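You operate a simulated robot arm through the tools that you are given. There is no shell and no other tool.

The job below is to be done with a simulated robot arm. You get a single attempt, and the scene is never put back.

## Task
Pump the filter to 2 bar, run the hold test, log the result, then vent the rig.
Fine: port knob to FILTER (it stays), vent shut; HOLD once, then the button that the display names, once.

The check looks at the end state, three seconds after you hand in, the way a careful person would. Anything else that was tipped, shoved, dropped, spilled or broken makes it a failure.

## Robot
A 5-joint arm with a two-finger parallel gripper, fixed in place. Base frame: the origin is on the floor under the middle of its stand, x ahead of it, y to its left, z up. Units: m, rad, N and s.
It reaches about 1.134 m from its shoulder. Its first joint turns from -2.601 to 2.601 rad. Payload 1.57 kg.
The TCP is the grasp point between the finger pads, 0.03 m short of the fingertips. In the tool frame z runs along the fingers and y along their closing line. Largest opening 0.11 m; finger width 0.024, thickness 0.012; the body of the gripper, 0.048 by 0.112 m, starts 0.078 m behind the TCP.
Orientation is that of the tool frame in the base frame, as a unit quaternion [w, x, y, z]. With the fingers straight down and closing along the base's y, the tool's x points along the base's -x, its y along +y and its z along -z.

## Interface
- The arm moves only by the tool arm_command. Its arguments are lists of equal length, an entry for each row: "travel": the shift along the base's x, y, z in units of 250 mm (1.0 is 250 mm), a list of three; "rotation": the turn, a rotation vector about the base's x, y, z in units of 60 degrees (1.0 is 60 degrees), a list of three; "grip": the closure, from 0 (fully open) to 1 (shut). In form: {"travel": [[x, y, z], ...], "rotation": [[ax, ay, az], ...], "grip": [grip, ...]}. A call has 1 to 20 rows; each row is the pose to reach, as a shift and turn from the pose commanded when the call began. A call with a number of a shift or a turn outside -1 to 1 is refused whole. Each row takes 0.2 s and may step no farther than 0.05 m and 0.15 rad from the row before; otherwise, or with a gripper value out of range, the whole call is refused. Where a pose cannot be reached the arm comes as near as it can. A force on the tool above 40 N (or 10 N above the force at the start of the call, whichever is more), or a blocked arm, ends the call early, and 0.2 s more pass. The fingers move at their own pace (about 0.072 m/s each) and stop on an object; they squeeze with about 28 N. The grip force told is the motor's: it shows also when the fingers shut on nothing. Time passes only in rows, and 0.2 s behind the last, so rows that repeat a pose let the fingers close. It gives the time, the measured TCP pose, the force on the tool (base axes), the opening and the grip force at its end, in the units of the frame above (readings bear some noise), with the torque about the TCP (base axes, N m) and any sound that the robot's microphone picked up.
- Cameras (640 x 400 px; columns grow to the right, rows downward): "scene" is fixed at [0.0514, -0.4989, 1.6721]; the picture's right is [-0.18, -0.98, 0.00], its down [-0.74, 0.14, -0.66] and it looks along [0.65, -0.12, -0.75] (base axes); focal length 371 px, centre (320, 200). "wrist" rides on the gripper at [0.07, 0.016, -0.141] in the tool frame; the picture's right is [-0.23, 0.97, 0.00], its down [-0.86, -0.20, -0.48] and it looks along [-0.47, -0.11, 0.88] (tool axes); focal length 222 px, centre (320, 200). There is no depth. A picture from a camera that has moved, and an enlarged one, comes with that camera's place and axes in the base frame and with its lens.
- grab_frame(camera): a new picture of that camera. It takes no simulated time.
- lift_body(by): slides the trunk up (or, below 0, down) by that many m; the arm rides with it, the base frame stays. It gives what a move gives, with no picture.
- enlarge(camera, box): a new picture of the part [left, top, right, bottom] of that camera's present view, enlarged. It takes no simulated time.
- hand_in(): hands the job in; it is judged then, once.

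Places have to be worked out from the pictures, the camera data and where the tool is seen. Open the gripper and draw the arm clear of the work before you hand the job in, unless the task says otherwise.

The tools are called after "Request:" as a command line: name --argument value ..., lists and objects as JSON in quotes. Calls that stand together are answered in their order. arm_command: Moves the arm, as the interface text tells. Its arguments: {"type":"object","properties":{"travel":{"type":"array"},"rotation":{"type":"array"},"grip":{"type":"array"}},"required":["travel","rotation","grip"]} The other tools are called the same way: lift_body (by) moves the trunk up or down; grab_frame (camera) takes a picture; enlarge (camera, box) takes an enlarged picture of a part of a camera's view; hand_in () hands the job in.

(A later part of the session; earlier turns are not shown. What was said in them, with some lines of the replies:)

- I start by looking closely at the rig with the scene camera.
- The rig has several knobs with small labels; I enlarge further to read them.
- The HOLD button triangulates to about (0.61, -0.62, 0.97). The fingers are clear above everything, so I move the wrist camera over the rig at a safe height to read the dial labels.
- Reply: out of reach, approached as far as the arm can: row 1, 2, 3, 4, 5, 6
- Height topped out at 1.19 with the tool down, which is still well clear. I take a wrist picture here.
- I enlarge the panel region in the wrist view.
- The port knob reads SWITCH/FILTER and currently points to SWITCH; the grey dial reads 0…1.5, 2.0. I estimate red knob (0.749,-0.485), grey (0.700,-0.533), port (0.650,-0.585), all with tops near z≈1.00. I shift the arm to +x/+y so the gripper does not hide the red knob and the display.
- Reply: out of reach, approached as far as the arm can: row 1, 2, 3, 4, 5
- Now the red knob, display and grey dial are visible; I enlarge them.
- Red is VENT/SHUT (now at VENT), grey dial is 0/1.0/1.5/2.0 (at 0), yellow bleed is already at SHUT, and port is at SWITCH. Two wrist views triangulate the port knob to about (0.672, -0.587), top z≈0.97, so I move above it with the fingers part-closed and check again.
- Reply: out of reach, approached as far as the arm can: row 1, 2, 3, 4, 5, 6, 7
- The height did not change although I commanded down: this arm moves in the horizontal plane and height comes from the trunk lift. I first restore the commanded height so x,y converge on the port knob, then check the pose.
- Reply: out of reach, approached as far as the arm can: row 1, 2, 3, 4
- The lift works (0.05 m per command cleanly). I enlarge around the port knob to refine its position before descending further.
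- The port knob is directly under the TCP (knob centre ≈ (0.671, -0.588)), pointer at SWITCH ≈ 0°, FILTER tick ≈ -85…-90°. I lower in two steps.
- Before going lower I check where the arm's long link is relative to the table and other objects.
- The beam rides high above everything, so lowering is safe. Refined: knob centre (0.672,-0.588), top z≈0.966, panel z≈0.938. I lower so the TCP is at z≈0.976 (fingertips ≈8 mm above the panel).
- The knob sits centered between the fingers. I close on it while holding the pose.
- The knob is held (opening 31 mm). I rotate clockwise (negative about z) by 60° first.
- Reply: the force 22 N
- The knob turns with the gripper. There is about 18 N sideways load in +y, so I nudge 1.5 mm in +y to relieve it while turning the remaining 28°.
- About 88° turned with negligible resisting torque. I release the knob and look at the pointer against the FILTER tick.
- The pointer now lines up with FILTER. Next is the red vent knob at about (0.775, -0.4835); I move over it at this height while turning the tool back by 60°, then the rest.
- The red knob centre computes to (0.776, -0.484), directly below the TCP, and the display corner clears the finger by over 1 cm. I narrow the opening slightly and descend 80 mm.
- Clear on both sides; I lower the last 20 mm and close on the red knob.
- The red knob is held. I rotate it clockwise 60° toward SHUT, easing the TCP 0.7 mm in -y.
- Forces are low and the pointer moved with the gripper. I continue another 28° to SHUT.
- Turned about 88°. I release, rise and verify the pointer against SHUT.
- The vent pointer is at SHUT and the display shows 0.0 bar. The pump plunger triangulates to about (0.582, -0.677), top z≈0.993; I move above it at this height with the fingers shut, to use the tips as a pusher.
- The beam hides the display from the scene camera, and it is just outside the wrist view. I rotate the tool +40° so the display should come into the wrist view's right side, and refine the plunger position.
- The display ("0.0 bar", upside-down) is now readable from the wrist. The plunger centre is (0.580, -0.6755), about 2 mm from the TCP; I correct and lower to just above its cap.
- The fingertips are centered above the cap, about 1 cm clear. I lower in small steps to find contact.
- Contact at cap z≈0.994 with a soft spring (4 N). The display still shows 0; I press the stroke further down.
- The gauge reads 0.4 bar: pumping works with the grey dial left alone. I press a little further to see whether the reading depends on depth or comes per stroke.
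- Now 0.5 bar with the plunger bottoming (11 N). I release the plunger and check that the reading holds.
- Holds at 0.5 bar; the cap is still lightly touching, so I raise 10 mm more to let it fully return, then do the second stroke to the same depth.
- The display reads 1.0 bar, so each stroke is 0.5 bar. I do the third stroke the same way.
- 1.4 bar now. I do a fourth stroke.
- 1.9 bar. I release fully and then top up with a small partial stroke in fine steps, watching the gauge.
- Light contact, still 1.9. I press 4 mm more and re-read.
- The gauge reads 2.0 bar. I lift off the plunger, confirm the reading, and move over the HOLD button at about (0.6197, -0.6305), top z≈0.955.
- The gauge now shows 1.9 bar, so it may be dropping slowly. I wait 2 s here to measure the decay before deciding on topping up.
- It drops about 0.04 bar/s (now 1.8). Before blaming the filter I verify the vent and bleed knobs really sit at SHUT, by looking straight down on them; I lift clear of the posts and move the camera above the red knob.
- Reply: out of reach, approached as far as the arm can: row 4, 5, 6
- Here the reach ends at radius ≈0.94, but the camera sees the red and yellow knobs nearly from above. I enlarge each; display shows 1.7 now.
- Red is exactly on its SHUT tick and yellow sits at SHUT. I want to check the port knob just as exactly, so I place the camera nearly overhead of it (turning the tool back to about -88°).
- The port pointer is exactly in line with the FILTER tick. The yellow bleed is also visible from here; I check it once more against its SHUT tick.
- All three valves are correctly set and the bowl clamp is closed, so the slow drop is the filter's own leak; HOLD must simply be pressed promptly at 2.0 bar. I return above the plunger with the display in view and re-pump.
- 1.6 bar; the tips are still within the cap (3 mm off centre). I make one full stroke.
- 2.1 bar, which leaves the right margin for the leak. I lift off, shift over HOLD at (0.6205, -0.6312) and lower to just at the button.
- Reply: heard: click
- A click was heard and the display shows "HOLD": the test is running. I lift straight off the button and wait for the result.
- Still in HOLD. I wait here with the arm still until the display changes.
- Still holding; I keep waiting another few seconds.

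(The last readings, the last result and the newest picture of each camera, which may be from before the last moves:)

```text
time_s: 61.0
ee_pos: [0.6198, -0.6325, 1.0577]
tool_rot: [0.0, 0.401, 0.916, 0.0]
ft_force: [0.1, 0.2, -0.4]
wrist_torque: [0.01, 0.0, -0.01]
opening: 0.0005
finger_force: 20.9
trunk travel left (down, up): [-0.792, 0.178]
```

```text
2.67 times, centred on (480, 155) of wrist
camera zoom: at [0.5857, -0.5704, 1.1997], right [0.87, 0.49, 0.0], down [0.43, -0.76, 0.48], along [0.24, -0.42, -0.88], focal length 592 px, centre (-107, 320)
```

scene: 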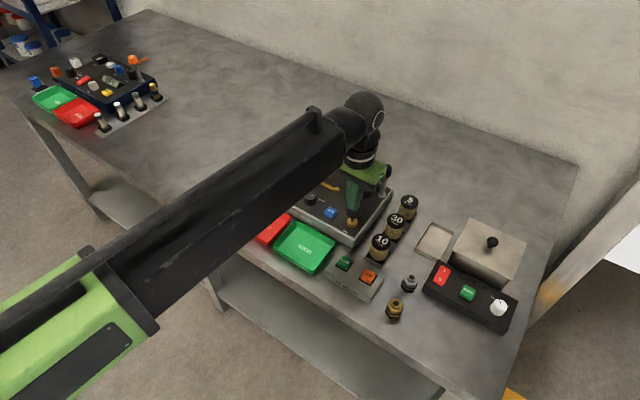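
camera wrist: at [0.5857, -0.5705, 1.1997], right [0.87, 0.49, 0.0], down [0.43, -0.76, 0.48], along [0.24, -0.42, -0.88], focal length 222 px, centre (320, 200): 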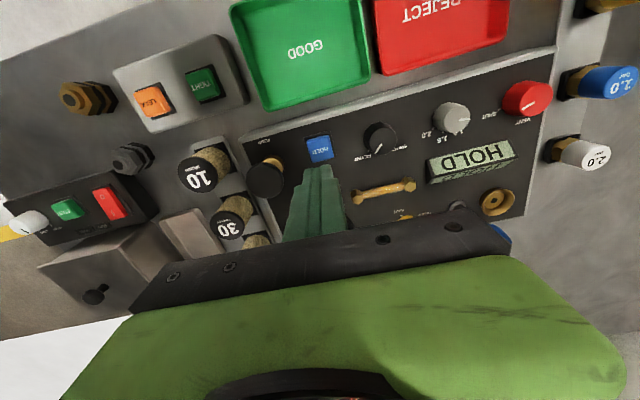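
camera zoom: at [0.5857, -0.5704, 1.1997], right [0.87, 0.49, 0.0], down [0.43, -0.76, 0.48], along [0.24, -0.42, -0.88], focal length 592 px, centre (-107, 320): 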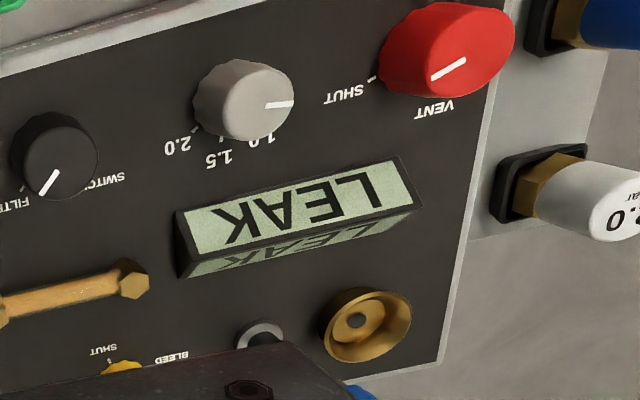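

The display reads "LEAK". The orange LEAK button on the LOG RESULT box works out from several views to about (0.4375, -0.680), top z≈0.935; I move above it.

Request:
arm_command --travel '[[-0.15, -0.04, 0], [-0.3, -0.08, 0], [-0.45, -0.12, 0], [-0.6, -0.157, 0], [-0.732, -0.192, 0], [-0.732, -0.192, 0]]' --rotation '[[0, 0, 0], [0, 0, 0], [0, 0, 0], [0, 0, 0], [0, 0, 0], [0, 0, 0]]' --grip '[1, 1, 1, 1, 1, 1]'

Request:
grab_frame --camera "wrist"

Request:
enlarge --camera "wrist" --box '[240, 80, 400, 200]'

```text
time_s: 62.4
ee_pos: [0.4375, -0.6824, 1.0588]
tool_rot: [0.0, 0.402, 0.916, 0.0]
ft_force: [0.4, 0.5, 0.1]
wrist_torque: [0.03, -0.01, 0.04]
opening: 0.0002
finger_force: 21.2
trunk travel left (down, up): [-0.792, 0.178]
```

```text
taken
camera wrist: at [0.4033, -0.6202, 1.1997], right [0.87, 0.49, 0.0], down [0.43, -0.76, 0.48], along [0.24, -0.42, -0.88], focal length 222 px, centre (320, 200)
```

wrist: 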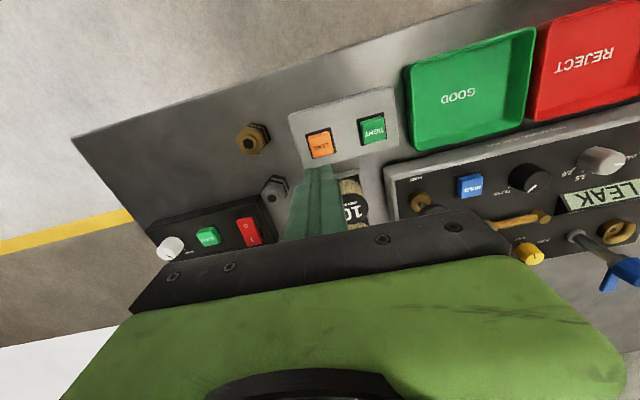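

```text
3.33 times, centred on (320, 140) of wrist
camera zoom: at [0.4033, -0.6202, 1.1997], right [0.87, 0.49, 0.0], down [0.43, -0.76, 0.48], along [0.24, -0.42, -0.88], focal length 740 px, centre (320, 400)
```

zoom: 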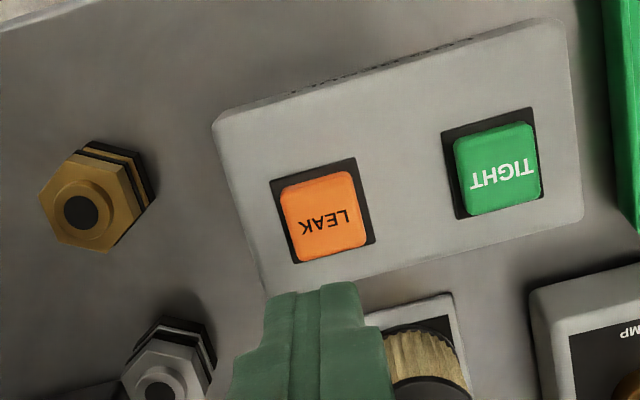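

LEAK is directly below; I fine-adjust 2 mm and lower to just above the button.

Request:
arm_command --travel '[[0.004, 0.008, 0], [0.004, 0.008, 0]]' --rotation '[[0, 0, 0], [0, 0, 0]]' --grip '[1, 1]'

Request:
lift_body --by -0.08

Request:
enlarge --camera "wrist" --box '[240, 80, 400, 200]'

Request:
enlarge --camera "scene" --box '[300, 160, 460, 320]'

```text
time_s: 63.0
ee_pos: [0.4383, -0.6818, 1.059]
tool_rot: [-0.001, 0.402, 0.916, -0.001]
ft_force: [0.1, 0.1, -0.4]
wrist_torque: [-0.06, 0.0, 0.01]
opening: 0.0003
finger_force: 21.4
trunk travel left (down, up): [-0.792, 0.178]
```

```text
time_s: 64.2
ee_pos: [0.4385, -0.6806, 0.9788]
tool_rot: [0.0, 0.401, 0.916, 0.0]
ft_force: [-0.1, 1.1, 0.8]
wrist_torque: [0.02, -0.02, -0.01]
opening: 0.0002
finger_force: 21.1
trunk travel left (down, up): [-0.712, 0.258]
```

```text
3.33 times, centred on (320, 140) of wrist
camera zoom: at [0.4039, -0.6175, 1.1198], right [0.87, 0.49, 0.0], down [0.43, -0.76, 0.48], along [0.24, -0.42, -0.88], focal length 740 px, centre (320, 400)
```

zoom: 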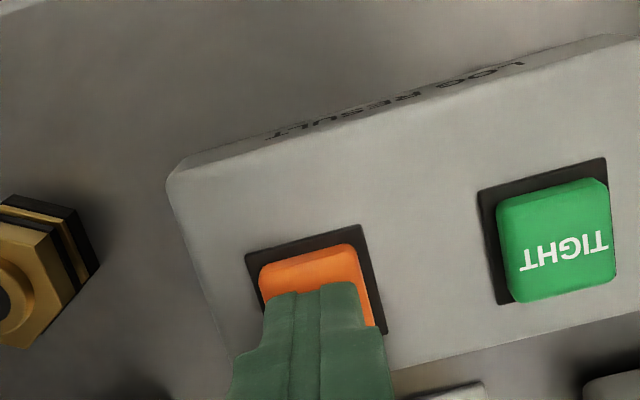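

```text
2.50 times, centred on (380, 240) of scene
camera zoom: at [0.0514, -0.4989, 1.6721], right [-0.18, -0.98, 0.0], down [-0.74, 0.14, -0.66], along [0.65, -0.12, -0.75], focal length 928 px, centre (170, 100)
```

zoom: 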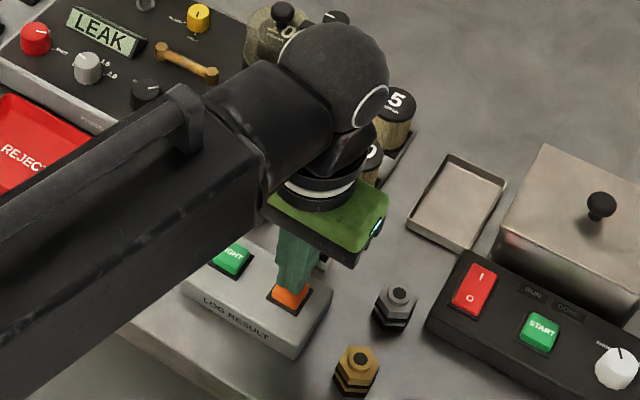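

The tips are over LEAK, roughly 1 cm above. I lower in small steps until a click.

Request:
lift_body --by -0.007

```text
time_s: 64.8
ee_pos: [0.4388, -0.6799, 0.9733]
tool_rot: [0.0, 0.402, 0.916, 0.0]
ft_force: [-0.3, 0.6, 0.1]
wrist_torque: [0.01, -0.04, 0.0]
opening: 0.0001
finger_force: 22.0
trunk travel left (down, up): [-0.705, 0.265]
```

No contact yet; another 3 mm.

Request:
lift_body --by -0.003

```text
time_s: 65.3
ee_pos: [0.4387, -0.6803, 0.9695]
tool_rot: [-0.001, 0.402, 0.916, 0.0]
ft_force: [0.7, 0.5, 2.7]
wrist_torque: [-0.04, -0.02, -0.02]
opening: 0.0001
finger_force: 20.8
trunk travel left (down, up): [-0.702, 0.268]
heard: click
```

A click was heard on LEAK with a light 2.7 N touch. I lift straight up and check the display.

Request:
lift_body --by 0.1

Request:
grab_frame --camera "wrist"

Request:
enlarge --camera "scene" --box '[240, 130, 400, 300]'

```text
time_s: 66.6
ee_pos: [0.4389, -0.6796, 1.0703]
tool_rot: [0.0, 0.402, 0.916, 0.0]
ft_force: [-0.8, -0.7, -0.1]
wrist_torque: [-0.02, -0.01, 0.0]
opening: 0.0001
finger_force: 21.3
trunk travel left (down, up): [-0.802, 0.168]
```

```text
taken
camera wrist: at [0.4038, -0.6176, 1.2097], right [0.87, 0.49, 0.0], down [0.43, -0.76, 0.48], along [0.24, -0.42, -0.88], focal length 222 px, centre (320, 200)
```

wrist: 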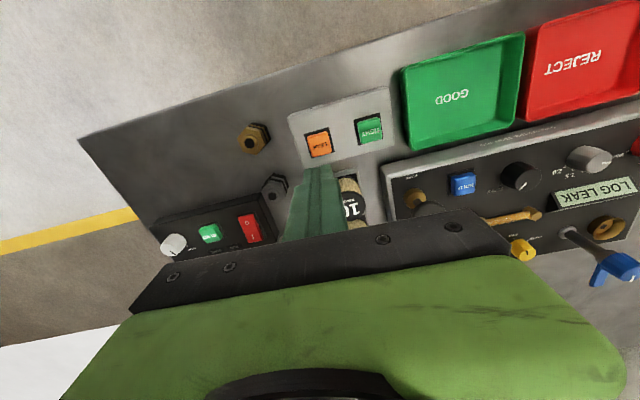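

```text
2.35 times, centred on (320, 215) of scene
camera zoom: at [0.0514, -0.4989, 1.6721], right [-0.18, -0.98, 0.0], down [-0.74, 0.14, -0.66], along [0.65, -0.12, -0.75], focal length 874 px, centre (320, 165)
```

zoom: 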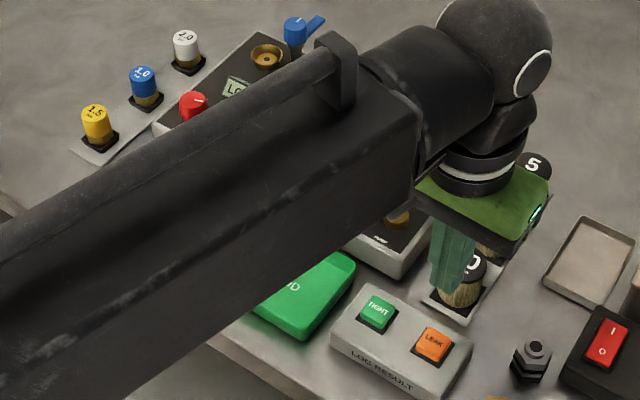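

The display changed from "LEAK" to "LOG LEAK", confirming the log. Now I go back to the red knob with the tool at -88° to vent, keeping the tips above everything.

Request:
arm_command --travel '[[0.114, 0.065, 0], [0.227, 0.13, 0], [0.34, 0.196, 0], [0.453, 0.261, 0], [0.567, 0.326, 0], [0.68, 0.392, 0]]' --rotation '[[0, 0, -0.111], [0, 0, -0.222], [0, 0, -0.333], [0, 0, -0.444], [0, 0, -0.555], [0, 0, -0.667]]' --grip '[1, 1, 1, 1, 1, 1]'

Request:
arm_command --travel '[[0.134, 0.078, 0], [0.268, 0.156, 0], [0.402, 0.234, 0], [0.536, 0.312, 0], [0.669, 0.39, 0], [0.669, 0.39, 0], [0.669, 0.39, 0]]' --rotation '[[0, 0, 0], [0, 0, 0], [0, 0, 0], [0, 0, 0], [0, 0, 0], [0, 0, 0], [0, 0, 0]]' --grip '[1, 1, 0.9, 0.8, 0.53, 0.53, 0.53]'

Request:
grab_frame --camera "wrist"

Request:
enlarge --camera "wrist" --box '[240, 80, 400, 200]'

```text
time_s: 68.0
ee_pos: [0.6082, -0.582, 1.0701]
tool_rot: [0.0, 0.692, 0.722, 0.001]
ft_force: [0.9, 0.6, 0.6]
wrist_torque: [-0.01, 0.01, 0.0]
opening: 0.0001
finger_force: 21.0
trunk travel left (down, up): [-0.802, 0.168]
```

```text
time_s: 69.6
ee_pos: [0.7758, -0.4822, 1.0684]
tool_rot: [0.001, 0.691, 0.723, 0.0]
ft_force: [0.2, -0.5, 0.4]
wrist_torque: [0.0, 0.03, -0.01]
opening: 0.0517
finger_force: 0.1
trunk travel left (down, up): [-0.802, 0.168]
```

```text
taken
camera wrist: at [0.7903, -0.4118, 1.2097], right [0.98, -0.18, 0.0], down [-0.16, -0.86, 0.48], along [-0.09, -0.47, -0.88], focal length 222 px, centre (320, 200)
```

wrist: 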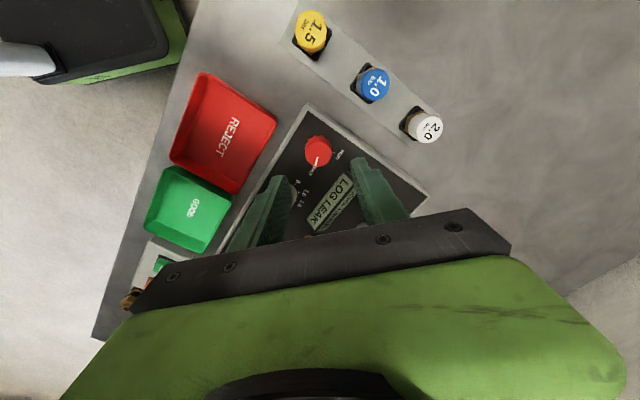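

```text
3.33 times, centred on (320, 140) of wrist
camera zoom: at [0.7903, -0.4118, 1.2097], right [0.98, -0.18, 0.0], down [-0.16, -0.86, 0.48], along [-0.09, -0.47, -0.88], focal length 740 px, centre (320, 400)
```

zoom: 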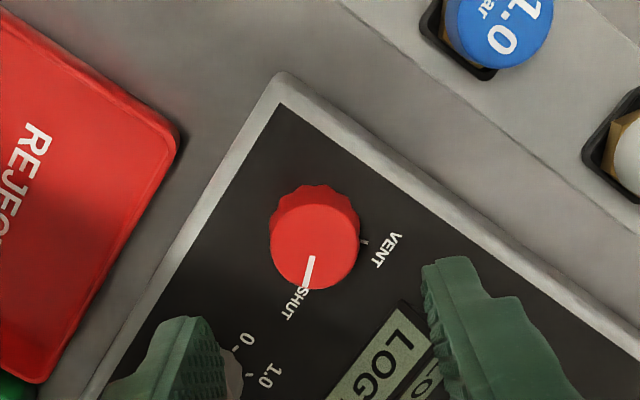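

The knob centre computes to (0.7755, -0.4848), so I shift about 2 mm and descend 92 mm around it.

Request:
arm_command --travel '[[-0.006, -0.009, 0], [-0.006, -0.009, 0]]' --rotation '[[0, 0, 0], [0, 0, 0]]' --grip '[0.53, 0.53]'

Request:
lift_body --by -0.06

Request:
enlarge --camera "wrist" --box '[220, 90, 420, 235]'

```text
time_s: 70.2
ee_pos: [0.7755, -0.4856, 1.0695]
tool_rot: [0.0, 0.691, 0.723, 0.0]
ft_force: [0.0, 0.0, -0.2]
wrist_torque: [0.01, -0.02, 0.01]
opening: 0.0519
finger_force: 0.1
trunk travel left (down, up): [-0.802, 0.168]
```

```text
time_s: 71.2
ee_pos: [0.7756, -0.4857, 1.0088]
tool_rot: [0.0, 0.691, 0.723, 0.0]
ft_force: [0.3, -0.7, -0.5]
wrist_torque: [0.04, 0.02, -0.01]
opening: 0.0518
finger_force: 0.0
trunk travel left (down, up): [-0.742, 0.228]
```

```text
2.76 times, centred on (320, 162) of wrist
camera zoom: at [0.7885, -0.4152, 1.1498], right [0.98, -0.18, 0.0], down [-0.16, -0.86, 0.48], along [-0.09, -0.47, -0.88], focal length 613 px, centre (320, 303)
```

zoom: 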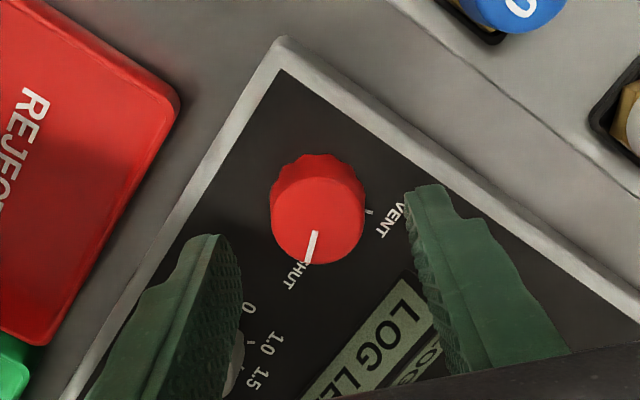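

Well centered and clear of the grey dial and display. I lower the rest and close on the knob.

Request:
lift_body --by -0.032

Request:
arm_command --travel '[[0, 0, 0], [0, 0, 0], [0, 0, 0]]' --rotation '[[0, 0, 0], [0, 0, 0], [0, 0, 0]]' --grip '[0.7, 1, 1]'

Request:
enlarge --camera "wrist" --box '[220, 110, 420, 235]'

```text
time_s: 72.0
ee_pos: [0.775, -0.4861, 0.9768]
tool_rot: [0.0, 0.691, 0.723, -0.001]
ft_force: [0.0, -0.3, 0.4]
wrist_torque: [-0.01, 0.04, 0.04]
opening: 0.0515
finger_force: 0.0
trunk travel left (down, up): [-0.71, 0.26]
```

```text
time_s: 72.8
ee_pos: [0.7751, -0.4846, 0.977]
tool_rot: [0.001, 0.691, 0.723, 0.0]
ft_force: [-4.6, -0.2, -3.2]
wrist_torque: [0.06, 0.18, 0.03]
opening: 0.0314
finger_force: 39.7
trunk travel left (down, up): [-0.71, 0.26]
```

```text
3.20 times, centred on (320, 172) of wrist
camera zoom: at [0.7882, -0.4154, 1.1178], right [0.98, -0.18, 0.0], down [-0.16, -0.86, 0.48], along [-0.09, -0.47, -0.88], focal length 711 px, centre (320, 288)
```

zoom: 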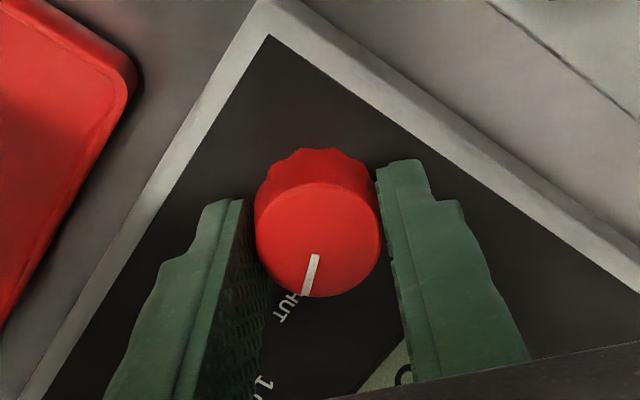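

The knob is held. I rotate it counter-clockwise +60° toward VENT.

Request:
arm_command --travel '[[0, 0, 0], [0, 0, 0], [0, 0, 0], [0, 0, 0], [0, 0, 0], [0, 0, 0], [0, 0, 0], [0, 0, 0]]' --rotation '[[0, 0, 0.125], [0, 0, 0.25], [0, 0, 0.375], [0, 0, 0.5], [0, 0, 0.625], [0, 0, 0.75], [0, 0, 0.875], [0, 0, 1.0]]' --grip '[1, 1, 1, 1, 1, 1, 1, 1]'

Request:
enlarge --camera "wrist" --box '[220, 110, 420, 235]'

```text
time_s: 74.6
ee_pos: [0.776, -0.4859, 0.9782]
tool_rot: [0.001, 0.236, 0.972, 0.0]
ft_force: [5.7, 4.1, 4.1]
wrist_torque: [0.64, 0.5, 0.0]
opening: 0.0308
finger_force: 39.7
trunk travel left (down, up): [-0.71, 0.26]
```

```text
3.20 times, centred on (320, 172) of wrist
camera zoom: at [0.7214, -0.4386, 1.1177], right [0.65, 0.76, 0.0], down [0.67, -0.57, 0.48], along [0.37, -0.31, -0.88], focal length 711 px, centre (320, 288)
```

zoom: 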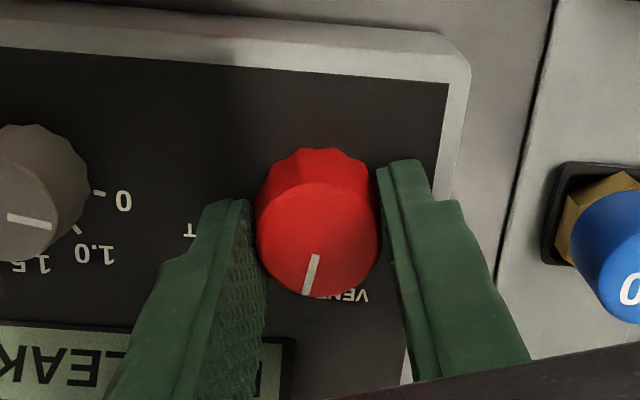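

Turning well; I complete the remaining 27.5° to VENT.

Request:
arm_command --travel '[[0, 0, 0], [0, 0, 0], [0, 0, 0], [0, 0, 0], [0, 0, 0]]' --rotation '[[0, 0, 0.1], [0, 0, 0.2], [0, 0, 0.3], [0, 0, 0.4], [0, 0, 0.46]]' --grip '[1, 1, 1, 1, 1]'

Request:
enlarge --camera "wrist" --box '[220, 110, 420, 235]'

```text
time_s: 75.8
ee_pos: [0.7768, -0.4839, 0.9764]
tool_rot: [0.0, -0.003, 1.0, 0.0]
ft_force: [11.0, 7.3, 5.0]
wrist_torque: [0.46, -0.76, 0.0]
opening: 0.0312
finger_force: 40.1
trunk travel left (down, up): [-0.71, 0.26]
```

```text
3.20 times, centred on (320, 172) of wrist
camera zoom: at [0.7065, -0.4682, 1.1178], right [0.22, 0.97, 0.0], down [0.86, -0.19, 0.48], along [0.47, -0.11, -0.88], focal length 711 px, centre (320, 288)
```

zoom: 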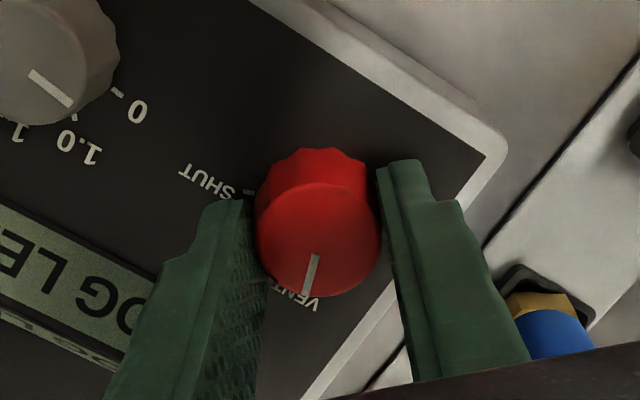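

The pointer is back at its original VENT position. I open the fingers and rise straight up, then check the knob and display.

Request:
arm_command --travel '[[0, 0, 0], [0, 0, 0], [0, 0, 0]]' --rotation '[[0, 0, 0], [0, 0, 0], [0, 0, 0]]' --grip '[0.7, 0.53, 0.53]'

Request:
lift_body --by 0.13

Request:
enlarge --camera "wrist" --box '[200, 80, 400, 220]'

Request:
enlarge --camera "scene" --box '[240, 130, 400, 250]'

```text
time_s: 76.6
ee_pos: [0.7753, -0.4857, 0.9773]
tool_rot: [0.0, -0.001, 1.0, 0.0]
ft_force: [-0.3, -0.3, 0.5]
wrist_torque: [0.04, 0.02, -0.03]
opening: 0.0517
finger_force: 0.1
trunk travel left (down, up): [-0.71, 0.26]
```

```text
time_s: 78.2
ee_pos: [0.7753, -0.4857, 1.1067]
tool_rot: [0.0, -0.002, 1.0, 0.001]
ft_force: [-0.6, -0.6, -0.7]
wrist_torque: [-0.03, 0.04, -0.03]
opening: 0.0516
finger_force: 0.0
trunk travel left (down, up): [-0.84, 0.13]
```

```text
2.86 times, centred on (300, 150) of wrist
camera zoom: at [0.7056, -0.4693, 1.2477], right [0.22, 0.97, 0.0], down [0.86, -0.2, 0.48], along [0.47, -0.11, -0.88], focal length 635 px, centre (377, 343)
```

zoom: 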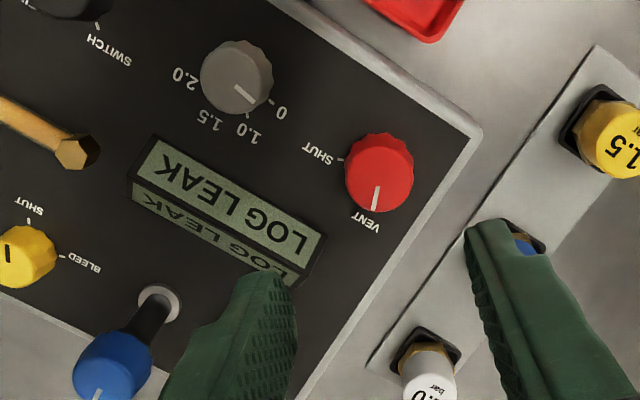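

```text
3.33 times, centred on (320, 190) of scene
camera zoom: at [0.0514, -0.4989, 1.6721], right [-0.18, -0.98, 0.0], down [-0.74, 0.14, -0.66], along [0.65, -0.12, -0.75], focal length 1238 px, centre (320, 233)
```

zoom: 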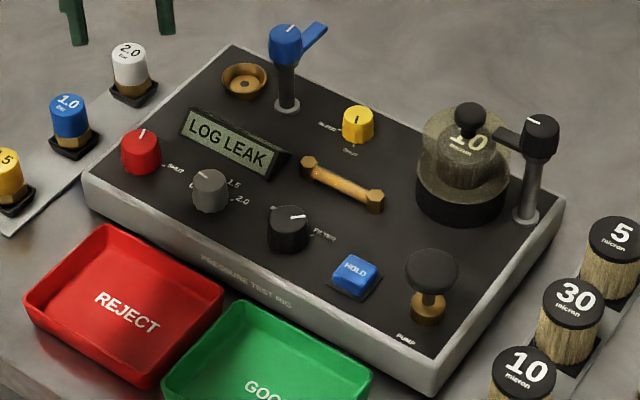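

VENT is set and everything stands as before; the display still shows the "LOG LEAK" acknowledgement. I raise and withdraw the arm to its starting area with the gripper open, then look again.

Request:
lift_body --by 0.08

Request:
arm_command --travel '[[-0.117, 0.109, 0], [-0.235, 0.219, 0], [-0.352, 0.328, 0], [-0.469, 0.437, 0], [-0.587, 0.547, 0], [-0.704, 0.656, 0], [-0.704, 0.656, 0], [-0.704, 0.656, 0]]' --rotation '[[0, 0, 0], [0, 0, 0], [0, 0, 0], [0, 0, 0], [0, 0, 0], [0, 0, 0], [0, 0, 0], [0, 0, 0]]' --grip '[0.53, 0.4, 0.2, 0, 0, 0, 0, 0]'

Request:
grab_frame --camera "scene"

Request:
enlarge --camera "scene" --box '[240, 130, 400, 250]'

Request:
enlarge --camera "scene" --box '[255, 160, 311, 195]'

```text
time_s: 79.3
ee_pos: [0.7743, -0.4848, 1.1871]
tool_rot: [0.0, -0.001, 1.0, 0.0]
ft_force: [0.0, -0.9, -0.4]
wrist_torque: [-0.01, -0.03, 0.01]
opening: 0.0516
finger_force: 0.1
trunk travel left (down, up): [-0.92, 0.05]
```

```text
time_s: 81.1
ee_pos: [0.5992, -0.3189, 1.1889]
tool_rot: [0.0, -0.002, 1.0, 0.0]
ft_force: [0.4, -0.5, -0.9]
wrist_torque: [-0.03, 0.0, 0.02]
opening: 0.1099
finger_force: 0.0
trunk travel left (down, up): [-0.92, 0.05]
```

```text
taken
```

scene: 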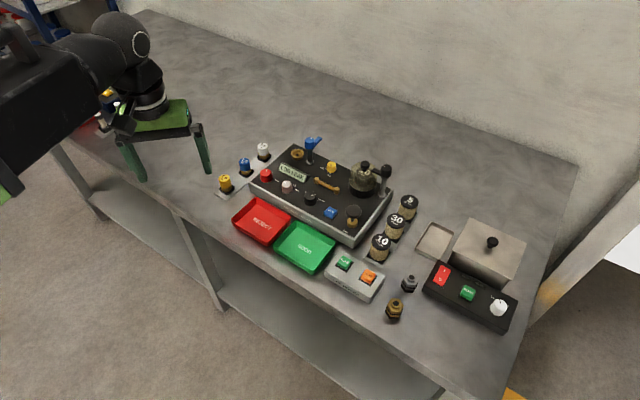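

```text
3.33 times, centred on (320, 190) of scene
camera zoom: at [0.0514, -0.4989, 1.6721], right [-0.18, -0.98, 0.0], down [-0.74, 0.14, -0.66], along [0.65, -0.12, -0.75], focal length 1238 px, centre (320, 233)
```

zoom: 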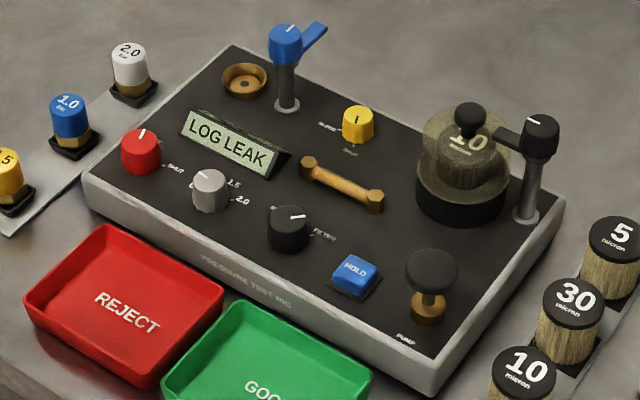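

```text
11.43 times, centred on (283, 178) of scene
camera zoom: at [0.0514, -0.4989, 1.6721], right [-0.18, -0.98, 0.0], down [-0.74, 0.14, -0.66], along [0.65, -0.12, -0.75], focal length 4243 px, centre (743, 457)
```

zoom: 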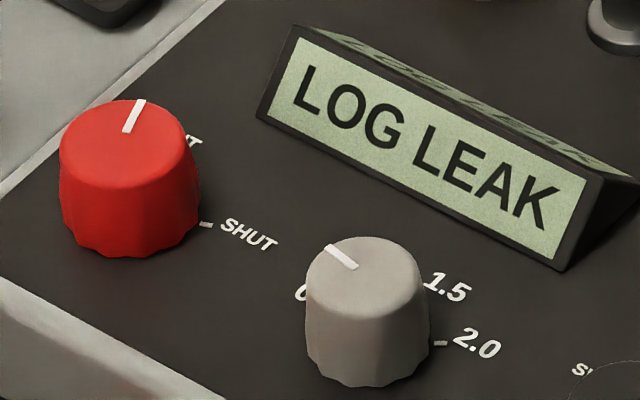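

All is as it should be: red at VENT, port at FILTER, everything else untouched. I take one last look at the log box and neighbouring items before handing in.

Request:
enlarge --camera "scene" --box '[310, 190, 430, 330]'

Request:
enlarge --camera "scene" --box '[285, 175, 341, 210]'

```text
2.86 times, centred on (370, 260) of scene
camera zoom: at [0.0514, -0.4989, 1.6721], right [-0.18, -0.98, 0.0], down [-0.74, 0.14, -0.66], along [0.65, -0.12, -0.75], focal length 1061 px, centre (177, 29)
```

zoom: 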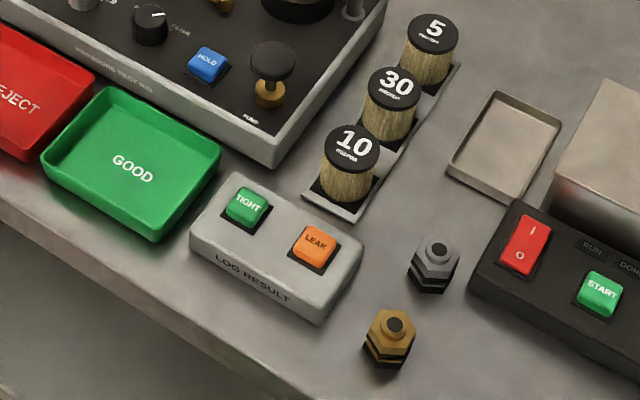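

```text
11.43 times, centred on (313, 192) of scene
camera zoom: at [0.0514, -0.4989, 1.6721], right [-0.18, -0.98, 0.0], down [-0.74, 0.14, -0.66], along [0.65, -0.12, -0.75], focal length 4243 px, centre (400, 286)
```

zoom: 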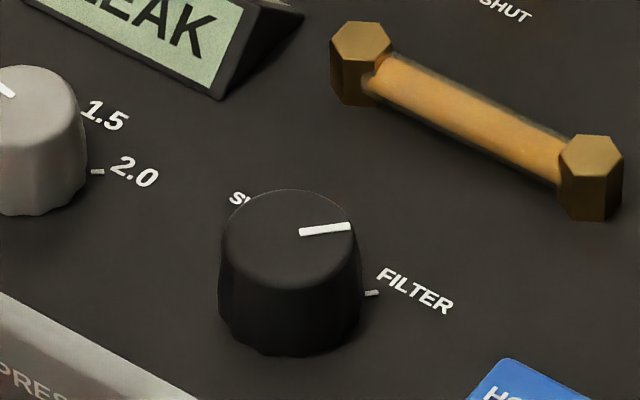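

The port pointer lies along the FILTER tick, the vent is open, LEAK was logged once, nothing else moved, and the arm is clear with the gripper open. I hand in.

Request:
hand_in

```text
The job is handed in.
```

The job is handed in: the filter failed its hold test. I logged LEAK and vented the rig.

- **Setup:** I turned the port knob to FILTER, where it stays, and shut the vent. The bleed was already shut.
- **Pumping:** The first fill reached 2.0 bar but dropped at about 0.04 bar/s. I checked the vent, bleed and port settings from above, then pumped again to 2.1 bar. That way the pressure should have been about 2.0 bar when I pressed HOLD; I couldn't read it at that moment.
- **Hold test and log:** I pressed HOLD once and the display showed LEAK. I pressed LEAK once, heard a click, and the display changed to "LOG LEAK". I took that as confirmation that it was logged.
- **Venting:** The vent knob is back at VENT. The display stayed on "LOG LEAK", so I could not read the pressure falling to zero.

I left the grey 0–2.0 dial at 0, since pumping worked without it. Nothing else looked disturbed in the last pictures, and the arm is clear with the gripper open.
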